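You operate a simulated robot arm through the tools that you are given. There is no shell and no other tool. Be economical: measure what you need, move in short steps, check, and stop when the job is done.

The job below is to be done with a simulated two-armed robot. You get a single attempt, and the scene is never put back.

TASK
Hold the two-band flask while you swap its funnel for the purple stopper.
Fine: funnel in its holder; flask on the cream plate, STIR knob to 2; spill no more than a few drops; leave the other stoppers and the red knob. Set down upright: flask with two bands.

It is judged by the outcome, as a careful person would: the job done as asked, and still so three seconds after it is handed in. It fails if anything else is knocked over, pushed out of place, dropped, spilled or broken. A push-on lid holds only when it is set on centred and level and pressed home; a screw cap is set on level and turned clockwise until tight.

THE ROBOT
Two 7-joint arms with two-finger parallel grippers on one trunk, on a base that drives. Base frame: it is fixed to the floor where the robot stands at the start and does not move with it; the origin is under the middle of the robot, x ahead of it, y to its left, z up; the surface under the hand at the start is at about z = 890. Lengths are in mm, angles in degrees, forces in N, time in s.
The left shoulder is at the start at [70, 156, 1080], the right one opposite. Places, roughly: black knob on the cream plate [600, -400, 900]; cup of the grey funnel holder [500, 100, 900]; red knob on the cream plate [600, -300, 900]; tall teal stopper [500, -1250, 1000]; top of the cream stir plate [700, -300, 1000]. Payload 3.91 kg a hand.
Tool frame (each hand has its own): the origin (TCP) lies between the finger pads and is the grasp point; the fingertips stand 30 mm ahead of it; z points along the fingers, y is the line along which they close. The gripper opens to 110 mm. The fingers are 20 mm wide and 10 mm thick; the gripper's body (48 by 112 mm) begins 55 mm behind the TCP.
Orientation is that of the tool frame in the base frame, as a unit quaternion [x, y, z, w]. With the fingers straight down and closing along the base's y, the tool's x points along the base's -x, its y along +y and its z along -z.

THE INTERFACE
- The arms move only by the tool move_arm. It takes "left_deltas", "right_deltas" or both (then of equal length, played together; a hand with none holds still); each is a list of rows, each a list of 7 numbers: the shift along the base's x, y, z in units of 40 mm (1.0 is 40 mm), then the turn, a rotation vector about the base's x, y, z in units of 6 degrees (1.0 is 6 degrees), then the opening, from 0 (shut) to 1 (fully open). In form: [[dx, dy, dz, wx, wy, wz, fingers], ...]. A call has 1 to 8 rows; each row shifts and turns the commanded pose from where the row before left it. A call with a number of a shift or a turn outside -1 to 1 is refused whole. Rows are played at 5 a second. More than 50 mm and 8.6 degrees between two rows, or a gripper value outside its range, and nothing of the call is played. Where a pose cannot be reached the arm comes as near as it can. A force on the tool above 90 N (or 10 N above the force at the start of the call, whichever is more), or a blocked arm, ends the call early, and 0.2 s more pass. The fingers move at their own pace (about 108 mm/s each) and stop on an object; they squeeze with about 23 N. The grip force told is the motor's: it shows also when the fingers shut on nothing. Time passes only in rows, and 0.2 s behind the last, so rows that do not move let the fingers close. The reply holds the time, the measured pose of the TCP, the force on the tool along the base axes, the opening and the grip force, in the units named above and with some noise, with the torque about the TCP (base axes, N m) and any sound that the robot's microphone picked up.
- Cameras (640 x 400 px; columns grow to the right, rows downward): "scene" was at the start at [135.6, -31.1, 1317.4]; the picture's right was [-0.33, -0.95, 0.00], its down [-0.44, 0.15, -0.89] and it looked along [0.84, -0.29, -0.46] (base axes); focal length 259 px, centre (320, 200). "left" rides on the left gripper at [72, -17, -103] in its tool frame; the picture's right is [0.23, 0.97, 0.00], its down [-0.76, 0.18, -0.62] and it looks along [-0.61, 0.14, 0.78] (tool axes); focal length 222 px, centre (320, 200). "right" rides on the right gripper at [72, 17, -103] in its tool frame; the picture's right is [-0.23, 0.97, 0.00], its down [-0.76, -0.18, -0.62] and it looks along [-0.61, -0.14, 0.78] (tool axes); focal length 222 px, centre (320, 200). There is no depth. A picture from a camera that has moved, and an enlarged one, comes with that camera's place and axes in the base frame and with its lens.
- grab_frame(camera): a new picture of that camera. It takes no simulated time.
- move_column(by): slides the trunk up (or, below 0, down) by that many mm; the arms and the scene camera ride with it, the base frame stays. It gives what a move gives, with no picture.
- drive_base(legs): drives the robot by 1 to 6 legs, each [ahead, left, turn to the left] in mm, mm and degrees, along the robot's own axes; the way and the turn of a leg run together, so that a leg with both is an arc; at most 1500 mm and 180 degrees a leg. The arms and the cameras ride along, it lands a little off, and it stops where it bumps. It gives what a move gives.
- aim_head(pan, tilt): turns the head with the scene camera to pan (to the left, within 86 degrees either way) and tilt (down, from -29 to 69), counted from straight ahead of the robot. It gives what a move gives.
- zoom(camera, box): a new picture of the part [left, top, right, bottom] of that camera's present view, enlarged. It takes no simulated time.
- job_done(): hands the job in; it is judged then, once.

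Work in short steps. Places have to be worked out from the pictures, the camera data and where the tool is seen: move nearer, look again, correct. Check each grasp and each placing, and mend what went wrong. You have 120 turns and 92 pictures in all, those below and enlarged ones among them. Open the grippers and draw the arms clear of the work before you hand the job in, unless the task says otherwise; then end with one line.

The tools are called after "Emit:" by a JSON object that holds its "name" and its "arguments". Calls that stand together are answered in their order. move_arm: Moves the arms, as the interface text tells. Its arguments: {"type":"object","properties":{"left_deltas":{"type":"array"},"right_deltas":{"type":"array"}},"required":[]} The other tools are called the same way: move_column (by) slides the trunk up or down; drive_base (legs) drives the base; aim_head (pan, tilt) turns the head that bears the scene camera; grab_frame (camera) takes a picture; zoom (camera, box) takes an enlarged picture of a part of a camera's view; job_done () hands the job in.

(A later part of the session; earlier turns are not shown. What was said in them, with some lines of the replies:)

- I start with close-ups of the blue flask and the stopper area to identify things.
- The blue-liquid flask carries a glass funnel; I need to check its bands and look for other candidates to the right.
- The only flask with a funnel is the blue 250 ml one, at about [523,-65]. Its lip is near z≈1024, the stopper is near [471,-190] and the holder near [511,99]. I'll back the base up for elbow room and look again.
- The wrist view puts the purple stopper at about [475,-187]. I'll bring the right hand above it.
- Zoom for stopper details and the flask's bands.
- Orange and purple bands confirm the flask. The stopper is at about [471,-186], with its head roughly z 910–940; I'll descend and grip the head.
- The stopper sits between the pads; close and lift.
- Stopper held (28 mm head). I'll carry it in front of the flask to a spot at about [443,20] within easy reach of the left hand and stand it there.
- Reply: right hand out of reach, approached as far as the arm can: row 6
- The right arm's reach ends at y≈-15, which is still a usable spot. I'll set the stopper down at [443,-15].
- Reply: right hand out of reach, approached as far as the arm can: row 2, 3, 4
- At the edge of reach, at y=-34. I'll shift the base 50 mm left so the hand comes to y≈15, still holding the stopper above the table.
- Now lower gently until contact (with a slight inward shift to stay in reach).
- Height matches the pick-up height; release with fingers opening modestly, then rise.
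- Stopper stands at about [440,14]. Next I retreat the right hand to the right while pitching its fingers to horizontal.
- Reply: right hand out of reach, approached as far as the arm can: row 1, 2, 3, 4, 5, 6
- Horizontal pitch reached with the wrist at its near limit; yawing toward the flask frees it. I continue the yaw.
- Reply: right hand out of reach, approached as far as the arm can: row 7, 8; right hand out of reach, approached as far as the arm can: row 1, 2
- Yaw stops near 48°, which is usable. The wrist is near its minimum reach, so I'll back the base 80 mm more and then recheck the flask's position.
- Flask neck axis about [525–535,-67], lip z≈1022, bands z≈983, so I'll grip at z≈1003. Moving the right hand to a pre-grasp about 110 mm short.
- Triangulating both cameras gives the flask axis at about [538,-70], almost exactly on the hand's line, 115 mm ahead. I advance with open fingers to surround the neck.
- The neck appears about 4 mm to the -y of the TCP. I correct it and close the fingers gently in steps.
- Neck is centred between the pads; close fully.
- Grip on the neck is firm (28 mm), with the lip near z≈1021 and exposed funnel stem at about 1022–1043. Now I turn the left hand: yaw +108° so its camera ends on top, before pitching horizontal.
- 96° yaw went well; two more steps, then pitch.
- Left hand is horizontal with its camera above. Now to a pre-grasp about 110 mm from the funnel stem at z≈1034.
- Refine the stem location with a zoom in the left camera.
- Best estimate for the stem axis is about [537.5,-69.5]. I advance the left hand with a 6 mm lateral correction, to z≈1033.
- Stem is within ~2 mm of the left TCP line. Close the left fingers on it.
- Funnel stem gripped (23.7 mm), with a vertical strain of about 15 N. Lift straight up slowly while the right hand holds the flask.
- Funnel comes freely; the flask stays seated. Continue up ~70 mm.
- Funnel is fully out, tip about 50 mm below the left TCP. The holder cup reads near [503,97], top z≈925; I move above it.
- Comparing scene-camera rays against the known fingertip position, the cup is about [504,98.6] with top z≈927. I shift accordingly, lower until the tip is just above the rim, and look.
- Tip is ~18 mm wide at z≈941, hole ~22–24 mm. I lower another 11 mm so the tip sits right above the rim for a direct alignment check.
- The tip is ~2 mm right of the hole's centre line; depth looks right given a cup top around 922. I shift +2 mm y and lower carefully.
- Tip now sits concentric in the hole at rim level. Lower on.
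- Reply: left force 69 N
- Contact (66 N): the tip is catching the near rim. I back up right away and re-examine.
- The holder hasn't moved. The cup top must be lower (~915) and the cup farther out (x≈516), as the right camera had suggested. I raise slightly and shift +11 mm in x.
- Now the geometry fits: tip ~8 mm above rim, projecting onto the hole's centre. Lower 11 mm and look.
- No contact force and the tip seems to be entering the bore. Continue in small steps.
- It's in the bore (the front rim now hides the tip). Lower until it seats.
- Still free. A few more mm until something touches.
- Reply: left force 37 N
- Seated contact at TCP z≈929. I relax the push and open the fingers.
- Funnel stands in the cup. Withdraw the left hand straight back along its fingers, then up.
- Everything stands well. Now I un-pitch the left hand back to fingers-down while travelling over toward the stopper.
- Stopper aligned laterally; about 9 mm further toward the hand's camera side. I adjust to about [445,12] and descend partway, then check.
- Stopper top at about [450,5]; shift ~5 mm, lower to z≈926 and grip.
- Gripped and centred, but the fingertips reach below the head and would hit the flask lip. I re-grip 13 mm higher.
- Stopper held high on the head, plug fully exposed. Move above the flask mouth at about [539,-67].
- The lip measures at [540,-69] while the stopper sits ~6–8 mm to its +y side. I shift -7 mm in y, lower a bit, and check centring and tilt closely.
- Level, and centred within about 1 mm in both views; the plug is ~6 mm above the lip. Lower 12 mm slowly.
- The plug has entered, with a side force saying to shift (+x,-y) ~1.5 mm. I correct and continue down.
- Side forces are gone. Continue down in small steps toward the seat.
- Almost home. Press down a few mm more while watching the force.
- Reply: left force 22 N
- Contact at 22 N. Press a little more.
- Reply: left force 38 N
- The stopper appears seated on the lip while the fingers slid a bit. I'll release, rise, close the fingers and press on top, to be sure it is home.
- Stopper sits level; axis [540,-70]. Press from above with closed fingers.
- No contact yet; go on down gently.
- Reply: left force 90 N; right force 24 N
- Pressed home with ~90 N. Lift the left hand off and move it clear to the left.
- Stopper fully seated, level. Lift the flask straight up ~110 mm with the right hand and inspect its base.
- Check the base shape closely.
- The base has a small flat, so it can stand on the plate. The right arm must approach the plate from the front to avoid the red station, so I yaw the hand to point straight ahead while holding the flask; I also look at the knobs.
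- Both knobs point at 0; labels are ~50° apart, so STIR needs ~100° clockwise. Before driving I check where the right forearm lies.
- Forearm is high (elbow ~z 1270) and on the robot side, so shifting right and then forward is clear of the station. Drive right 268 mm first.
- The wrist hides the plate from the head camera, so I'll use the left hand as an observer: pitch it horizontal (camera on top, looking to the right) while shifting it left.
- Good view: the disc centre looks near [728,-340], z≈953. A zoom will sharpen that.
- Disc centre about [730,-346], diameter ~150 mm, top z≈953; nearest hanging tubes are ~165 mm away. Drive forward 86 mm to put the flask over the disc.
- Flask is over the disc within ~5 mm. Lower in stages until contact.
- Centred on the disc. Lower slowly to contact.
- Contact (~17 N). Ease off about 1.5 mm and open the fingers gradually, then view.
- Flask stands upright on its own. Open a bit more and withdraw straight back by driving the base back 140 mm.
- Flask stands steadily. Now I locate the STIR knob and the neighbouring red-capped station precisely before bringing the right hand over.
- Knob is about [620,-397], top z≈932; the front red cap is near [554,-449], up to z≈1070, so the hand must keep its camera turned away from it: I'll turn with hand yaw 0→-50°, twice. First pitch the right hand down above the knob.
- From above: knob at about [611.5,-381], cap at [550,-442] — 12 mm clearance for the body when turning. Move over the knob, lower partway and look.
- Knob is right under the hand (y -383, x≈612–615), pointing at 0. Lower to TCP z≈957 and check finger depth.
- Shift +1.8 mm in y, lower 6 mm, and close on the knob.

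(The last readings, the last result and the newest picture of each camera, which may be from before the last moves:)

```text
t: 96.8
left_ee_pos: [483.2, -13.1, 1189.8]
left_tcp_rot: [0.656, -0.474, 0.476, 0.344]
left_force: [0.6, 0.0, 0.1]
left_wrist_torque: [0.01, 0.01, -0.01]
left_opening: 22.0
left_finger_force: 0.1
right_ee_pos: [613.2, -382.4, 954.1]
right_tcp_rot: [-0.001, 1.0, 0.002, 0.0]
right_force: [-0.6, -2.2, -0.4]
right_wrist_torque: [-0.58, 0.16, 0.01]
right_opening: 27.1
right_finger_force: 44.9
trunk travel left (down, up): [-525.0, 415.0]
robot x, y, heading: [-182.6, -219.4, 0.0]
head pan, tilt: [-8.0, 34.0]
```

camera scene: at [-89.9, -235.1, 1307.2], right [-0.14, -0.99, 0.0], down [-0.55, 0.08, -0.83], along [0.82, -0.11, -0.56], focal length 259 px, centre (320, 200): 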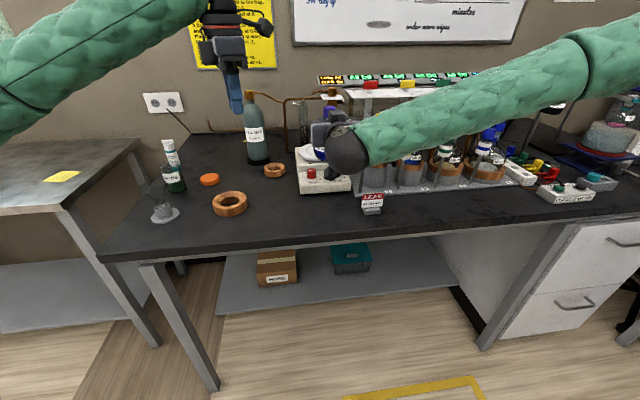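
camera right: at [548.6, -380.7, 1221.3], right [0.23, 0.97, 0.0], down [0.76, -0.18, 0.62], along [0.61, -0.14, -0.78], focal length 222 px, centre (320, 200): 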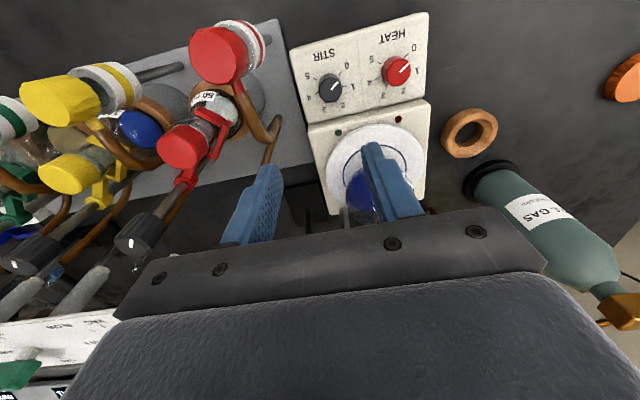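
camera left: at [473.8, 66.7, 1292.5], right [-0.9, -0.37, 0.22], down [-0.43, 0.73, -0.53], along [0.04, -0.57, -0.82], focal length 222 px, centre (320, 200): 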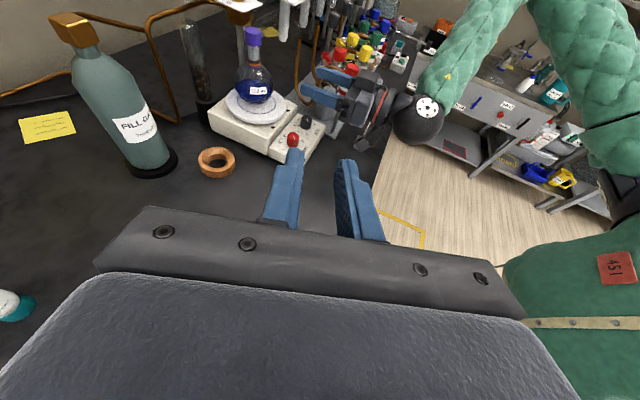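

Gripped (27 mm). Turn clockwise 48°.

Emit:
{"name": "move_arm", "arguments": {"right_deltas": [[0, 0, 0, 0, 0, -1, 0.0], [0, 0, 0, 0, 0, -1, 0.0], [0, 0, 0, 0, 0, -1, 0.0], [0, 0, 0, 0, 0, -1, 0.0], [0, 0, 0, 0, 0, -1, 0.0], [0, 0, 0, 0, 0, -1, 0.0], [0, 0, 0, 0, 0, -1, 0.0], [0, 0, 0, 0, 0, -1, 0.0]]}}

Emit:
{"name": "zoom", "arguments": {"camera": "right", "box": [220, 80, 420, 240]}}

```text
t: 98.6
left_ee_pos: [482.8, -16.3, 1191.5]
left_tcp_rot: [0.656, -0.476, 0.475, 0.343]
left_force: [0.1, 0.6, 0.5]
left_wrist_torque: [0.01, -0.01, 0.04]
left_opening: 22.1
left_finger_force: 0.1
right_ee_pos: [612.6, -384.9, 954.9]
right_tcp_rot: [0.407, 0.913, 0.002, 0.0]
right_force: [-36.2, -36.3, -12.5]
right_wrist_torque: [-0.62, 1.25, 0.21]
right_opening: 27.0
right_finger_force: 45.4
trunk travel left (down, up): [-525.0, 415.0]
robot x, y, heading: [-183.5, -220.1, 0.2]
head pan, tilt: [-8.0, 34.0]
```

```text
2.50 times, centred on (320, 160) of right
camera zoom: at [576.7, -319.6, 1058.1], right [0.88, 0.48, 0.0], down [0.37, -0.69, 0.62], along [0.3, -0.54, -0.78], focal length 555 px, centre (320, 300)
```

zoom: 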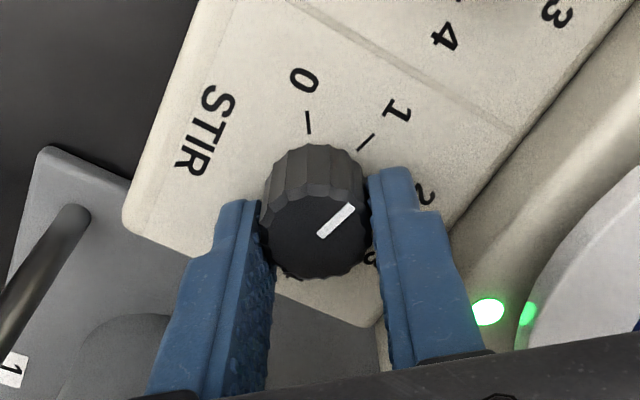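

The knob moved from 0 to 1 (light on). There is side strain, so the hand is a few mm off the knob axis. Open, swing back with a correction of about (-2.5,-0.5) mm, then look.

Emit:
{"name": "move_arm", "arguments": {"right_deltas": [[0, 0, 0, 0, 0, 0, 0.3], [0, 0, 0, 0, 0, 0, 0.42], [0, 0, 0, 0, 0, 0, 0.42]]}}

Emit:
{"name": "move_arm", "arguments": {"right_deltas": [[-0.06, -0.01, 0, 0, 0, 1, 0.42], [0, 0, 0, 0, 0, 1, 0.42], [0, 0, 0, 0, 0, 1, 0.42], [0, 0, 0, 0, 0, 1, 0.42], [0, 0, 0, 0, 0, 1, 0.42], [0, 0, 0, 0, 0, 1, 0.42], [0, 0, 0, 0, 0, 1, 0.42], [0, 0, 0, 0, 0, 1, 0.42]]}}

Emit:
{"name": "zoom", "arguments": {"camera": "right", "box": [220, 80, 420, 240]}}

```text
t: 99.4
left_ee_pos: [482.7, -12.1, 1190.0]
left_tcp_rot: [0.656, -0.475, 0.475, 0.345]
left_force: [-0.5, 1.1, -0.3]
left_wrist_torque: [-0.01, 0.01, 0.02]
left_opening: 22.1
left_finger_force: 0.0
right_ee_pos: [615.1, -380.3, 954.7]
right_tcp_rot: [0.406, 0.914, 0.002, 0.002]
right_force: [0.5, -0.5, -0.4]
right_wrist_torque: [0.01, 0.0, 0.0]
right_opening: 46.4
right_finger_force: 0.0
trunk travel left (down, up): [-525.0, 415.0]
robot x, y, heading: [-180.9, -220.5, 0.2]
head pan, tilt: [-8.0, 34.0]
```

```text
t: 101.2
left_ee_pos: [483.0, -12.8, 1190.7]
left_tcp_rot: [0.656, -0.474, 0.476, 0.344]
left_force: [0.6, -0.1, 0.8]
left_wrist_torque: [0.0, 0.03, -0.01]
left_opening: 22.0
left_finger_force: 0.0
right_ee_pos: [612.0, -381.1, 954.6]
right_tcp_rot: [-0.001, 1.0, 0.003, 0.001]
right_force: [-0.1, 0.0, 0.2]
right_wrist_torque: [-0.01, 0.01, 0.02]
right_opening: 46.2
right_finger_force: 0.0
trunk travel left (down, up): [-525.0, 415.0]
robot x, y, heading: [-186.8, -224.0, 0.1]
head pan, tilt: [-8.0, 34.0]
```

```text
2.50 times, centred on (320, 160) of right
camera zoom: at [540.1, -365.1, 1059.0], right [0.22, 0.97, 0.0], down [0.76, -0.18, 0.62], along [0.61, -0.14, -0.78], focal length 555 px, centre (320, 300)
```

zoom: 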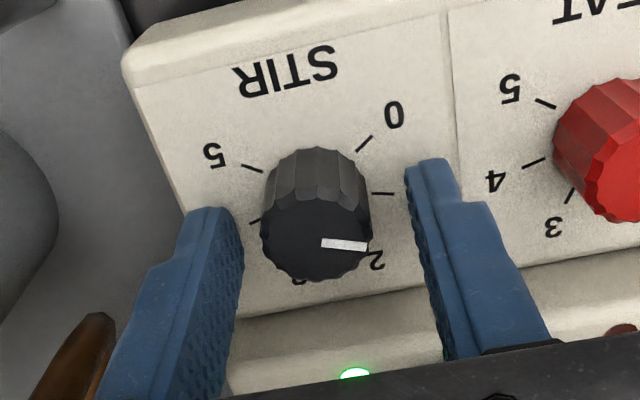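

Knob now exactly on 1. Re-centre by -1 mm in y, grip, and turn another 48° clockwise.

Emit:
{"name": "move_arm", "arguments": {"right_deltas": [[0, -0.025, 0, 0, 0, 0, 0.42], [0, 0, 0, 0, 0, 0, 0.28], [0, 0, 0, 0, 0, 0, 0.0], [0, 0, 0, 0, 0, 0, 0.0]]}}

Emit:
{"name": "move_arm", "arguments": {"right_deltas": [[0, 0, 0, 0, 0, -1, 0.0], [0, 0, 0, 0, 0, -1, 0.0], [0, 0, 0, 0, 0, -1, 0.0], [0, 0, 0, 0, 0, -1, 0.0], [0, 0, 0, 0, 0, -1, 0.0], [0, 0, 0, 0, 0, -1, 0.0], [0, 0, 0, 0, 0, -1, 0.0], [0, 0, 0, 0, 0, -1, 0.0]]}}

Emit:
{"name": "move_arm", "arguments": {"right_deltas": [[0, 0, 0, 0, 0, 0, 0.3], [0, 0, 0, 0, 0, 0, 0.42], [0, 0, 0, 0, 0, 0, 0.42]]}}

Emit:
{"name": "zoom", "arguments": {"camera": "right", "box": [220, 80, 420, 240]}}

```text
t: 102.2
left_ee_pos: [482.0, -10.9, 1190.7]
left_tcp_rot: [0.656, -0.474, 0.476, 0.344]
left_force: [-0.4, 0.0, -0.2]
left_wrist_torque: [0.05, -0.01, 0.01]
left_opening: 21.6
left_finger_force: 0.1
right_ee_pos: [611.1, -382.2, 953.5]
right_tcp_rot: [-0.001, 1.0, 0.001, 0.0]
right_force: [0.5, 3.2, -0.5]
right_wrist_torque: [-0.58, -0.08, -0.05]
right_opening: 27.0
right_finger_force: 44.8
trunk travel left (down, up): [-525.0, 415.0]
robot x, y, heading: [-181.1, -222.7, 0.4]
head pan, tilt: [-8.0, 34.0]
```

```text
t: 104.0
left_ee_pos: [483.4, -13.3, 1191.4]
left_tcp_rot: [0.655, -0.475, 0.476, 0.345]
left_force: [-0.7, -0.3, 0.3]
left_wrist_torque: [0.02, 0.02, 0.03]
left_opening: 22.1
left_finger_force: 0.0
right_ee_pos: [610.1, -382.8, 955.1]
right_tcp_rot: [0.408, 0.913, 0.001, 0.001]
right_force: [-3.0, -16.9, 5.0]
right_wrist_torque: [-0.97, 0.67, 0.05]
right_opening: 27.3
right_finger_force: 45.0
trunk travel left (down, up): [-525.0, 415.0]
robot x, y, heading: [-183.8, -218.6, 0.1]
head pan, tilt: [-8.0, 34.0]
```

```text
t: 104.8
left_ee_pos: [482.6, -12.3, 1190.7]
left_tcp_rot: [0.657, -0.474, 0.476, 0.344]
left_force: [-0.4, 0.7, -0.5]
left_wrist_torque: [-0.02, 0.03, 0.02]
left_opening: 22.1
left_finger_force: 0.1
right_ee_pos: [612.2, -381.2, 954.5]
right_tcp_rot: [0.406, 0.914, 0.001, 0.001]
right_force: [-0.9, 0.1, 0.2]
right_wrist_torque: [-0.02, 0.01, 0.08]
right_opening: 46.2
right_finger_force: 0.1
trunk travel left (down, up): [-525.0, 415.0]
robot x, y, heading: [-186.0, -221.8, 0.2]
head pan, tilt: [-8.0, 34.0]
```

```text
2.50 times, centred on (320, 160) of right
camera zoom: at [576.0, -316.6, 1058.8], right [0.88, 0.48, 0.0], down [0.38, -0.69, 0.62], along [0.3, -0.54, -0.78], focal length 555 px, centre (320, 300)
```

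zoom: 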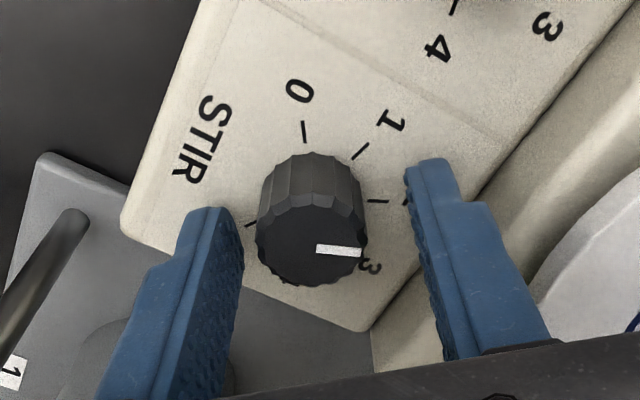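

The mark lines up with the 2 tick. Raise the right hand straight up and pull back.

Emit:
{"name": "move_arm", "arguments": {"right_deltas": [[0, 0, 0.7, 0, 0, 0, 0.42], [0, 0, 0.9, 0, 0, 0, 0.42], [0, 0, 1, 0, 0, 0, 0.42], [0, 0, 1, 0, 0, 0, 0.42], [-0.3, 0, 0.6, 0, 0, 0, 0.42], [-0.8, 0, 0, 0, 0, 0, 0.42]]}}

Emit:
{"name": "drive_base", "arguments": {"legs": [[-120, 0, 0]]}}

Emit:
{"name": "aim_head", "arguments": {"pan": 2, "tilt": 30}}

Emit:
{"name": "grab_frame", "arguments": {"camera": "scene"}}

```text
t: 106.2
left_ee_pos: [481.2, -11.5, 1191.6]
left_tcp_rot: [0.656, -0.475, 0.476, 0.344]
left_force: [-0.3, 0.6, 0.6]
left_wrist_torque: [0.02, -0.01, 0.03]
left_opening: 22.0
left_finger_force: 0.0
right_ee_pos: [565.9, -382.0, 1124.0]
right_tcp_rot: [0.406, 0.914, 0.001, 0.003]
right_force: [-0.7, -0.4, 0.8]
right_wrist_torque: [0.0, -0.01, 0.03]
right_opening: 46.4
right_finger_force: 0.0
trunk travel left (down, up): [-525.0, 415.0]
robot x, y, heading: [-182.4, -222.6, 0.2]
head pan, tilt: [-8.0, 34.0]
```

```text
t: 107.4
left_ee_pos: [364.1, -13.6, 1190.8]
left_tcp_rot: [0.655, -0.475, 0.475, 0.345]
left_force: [-0.2, 0.0, 0.4]
left_wrist_torque: [0.0, -0.01, 0.05]
left_opening: 21.8
left_finger_force: 0.1
right_ee_pos: [450.0, -383.2, 1124.4]
right_tcp_rot: [0.405, 0.914, 0.002, 0.003]
right_force: [0.6, 0.1, -0.2]
right_wrist_torque: [-0.03, -0.05, 0.02]
right_opening: 46.1
right_finger_force: 0.1
trunk travel left (down, up): [-525.0, 415.0]
robot x, y, heading: [-301.6, -222.9, 0.0]
head pan, tilt: [-8.0, 34.0]
```

```text
t: 108.1
left_ee_pos: [365.6, -11.4, 1190.8]
left_tcp_rot: [0.656, -0.475, 0.475, 0.345]
left_force: [0.6, 0.6, -0.2]
left_wrist_torque: [-0.02, -0.01, -0.02]
left_opening: 21.9
left_finger_force: 0.1
right_ee_pos: [450.2, -384.6, 1123.3]
right_tcp_rot: [0.406, 0.914, 0.001, 0.001]
right_force: [-0.4, 0.0, 0.4]
right_wrist_torque: [-0.01, 0.02, -0.02]
right_opening: 46.3
right_finger_force: 0.0
trunk travel left (down, up): [-525.0, 415.0]
robot x, y, heading: [-302.6, -223.3, 0.1]
head pan, tilt: [2.0, 30.0]
```

```text
5 pictures are left
camera scene: at [-160.5, -219.6, 1313.4], right [0.04, -1.0, 0.0], down [-0.5, -0.02, -0.87], along [0.86, 0.03, -0.5], focal length 259 px, centre (320, 200)
```

scene: 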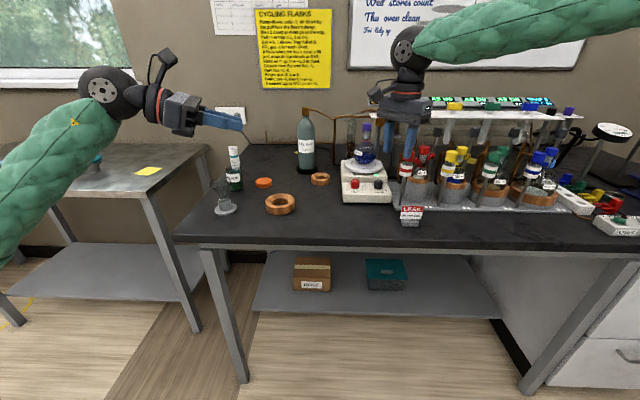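

Everything is standing; a close zoom on the plate and on the funnel as a final check.

Emit:
{"name": "zoom", "arguments": {"camera": "scene", "box": [310, 110, 410, 215]}}

Emit:
{"name": "zoom", "arguments": {"camera": "scene", "box": [190, 130, 330, 225]}}

Emit:
{"name": "move_arm", "arguments": {"right_deltas": [[-0.5, 0, 0.5, 0, 0, 0, 0.8], [0, 0, 0.5, 0, 0, 0, 0.8]], "left_deltas": [[0, 0.5, 0, 0, 0, 0, 0.8], [0, 0.5, 0, 0, 0, 0, 0.8]]}}

```text
3.81 times, centred on (360, 162) of scene
camera zoom: at [-160.5, -219.6, 1313.4], right [0.04, -1.0, 0.0], down [-0.5, -0.02, -0.87], along [0.86, 0.03, -0.5], focal length 988 px, centre (168, 343)
```

zoom: 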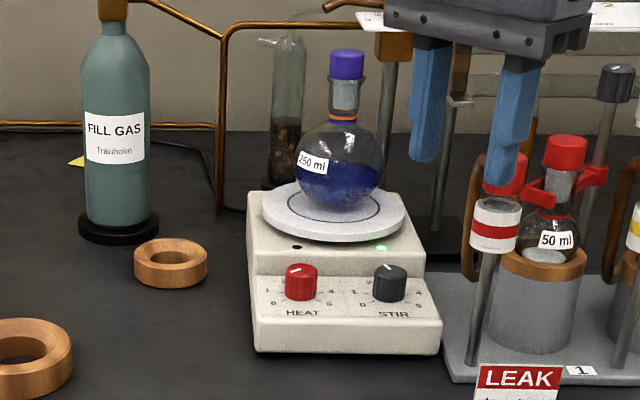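

```text
4.21 times, centred on (260, 178) of scene
camera zoom: at [-160.5, -219.6, 1313.4], right [0.04, -1.0, 0.0], down [-0.5, -0.02, -0.87], along [0.86, 0.03, -0.5], focal length 1092 px, centre (573, 295)
```

zoom: 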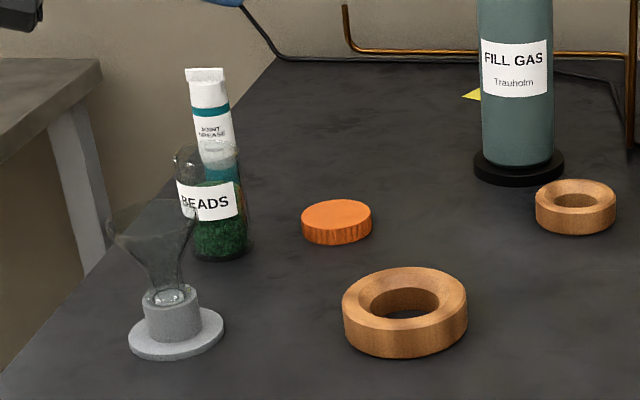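

```text
t: 108.7
left_ee_pos: [366.4, 26.3, 1190.6]
left_tcp_rot: [0.655, -0.475, 0.475, 0.346]
left_force: [-0.7, 0.0, -0.2]
left_wrist_torque: [-0.03, 0.0, 0.01]
left_opening: 88.2
left_finger_force: 0.0
right_ee_pos: [431.4, -382.4, 1161.1]
right_tcp_rot: [0.407, 0.913, 0.001, 0.003]
right_force: [-0.1, 0.2, 0.5]
right_wrist_torque: [-0.01, 0.03, 0.0]
right_opening: 88.0
right_finger_force: 0.0
trunk travel left (down, up): [-525.0, 415.0]
robot x, y, heading: [-303.7, -220.7, 0.1]
head pan, tilt: [2.0, 30.0]
```

Flask is upright and stoppered on the plate, STIR reads 2, the red knob is at 0, the funnel is in its holder, and both hands are open and clear. Handing in.

Emit:
{"name": "job_done", "arguments": {}}

```text
The job is handed in.
```

I finished the job and handed it in: the two-band flask stands upright on the cream plate with the purple stopper pressed home. The funnel is in its holder, STIR is at 2, and the red knob and other stoppers are untouched. I saw no spills.
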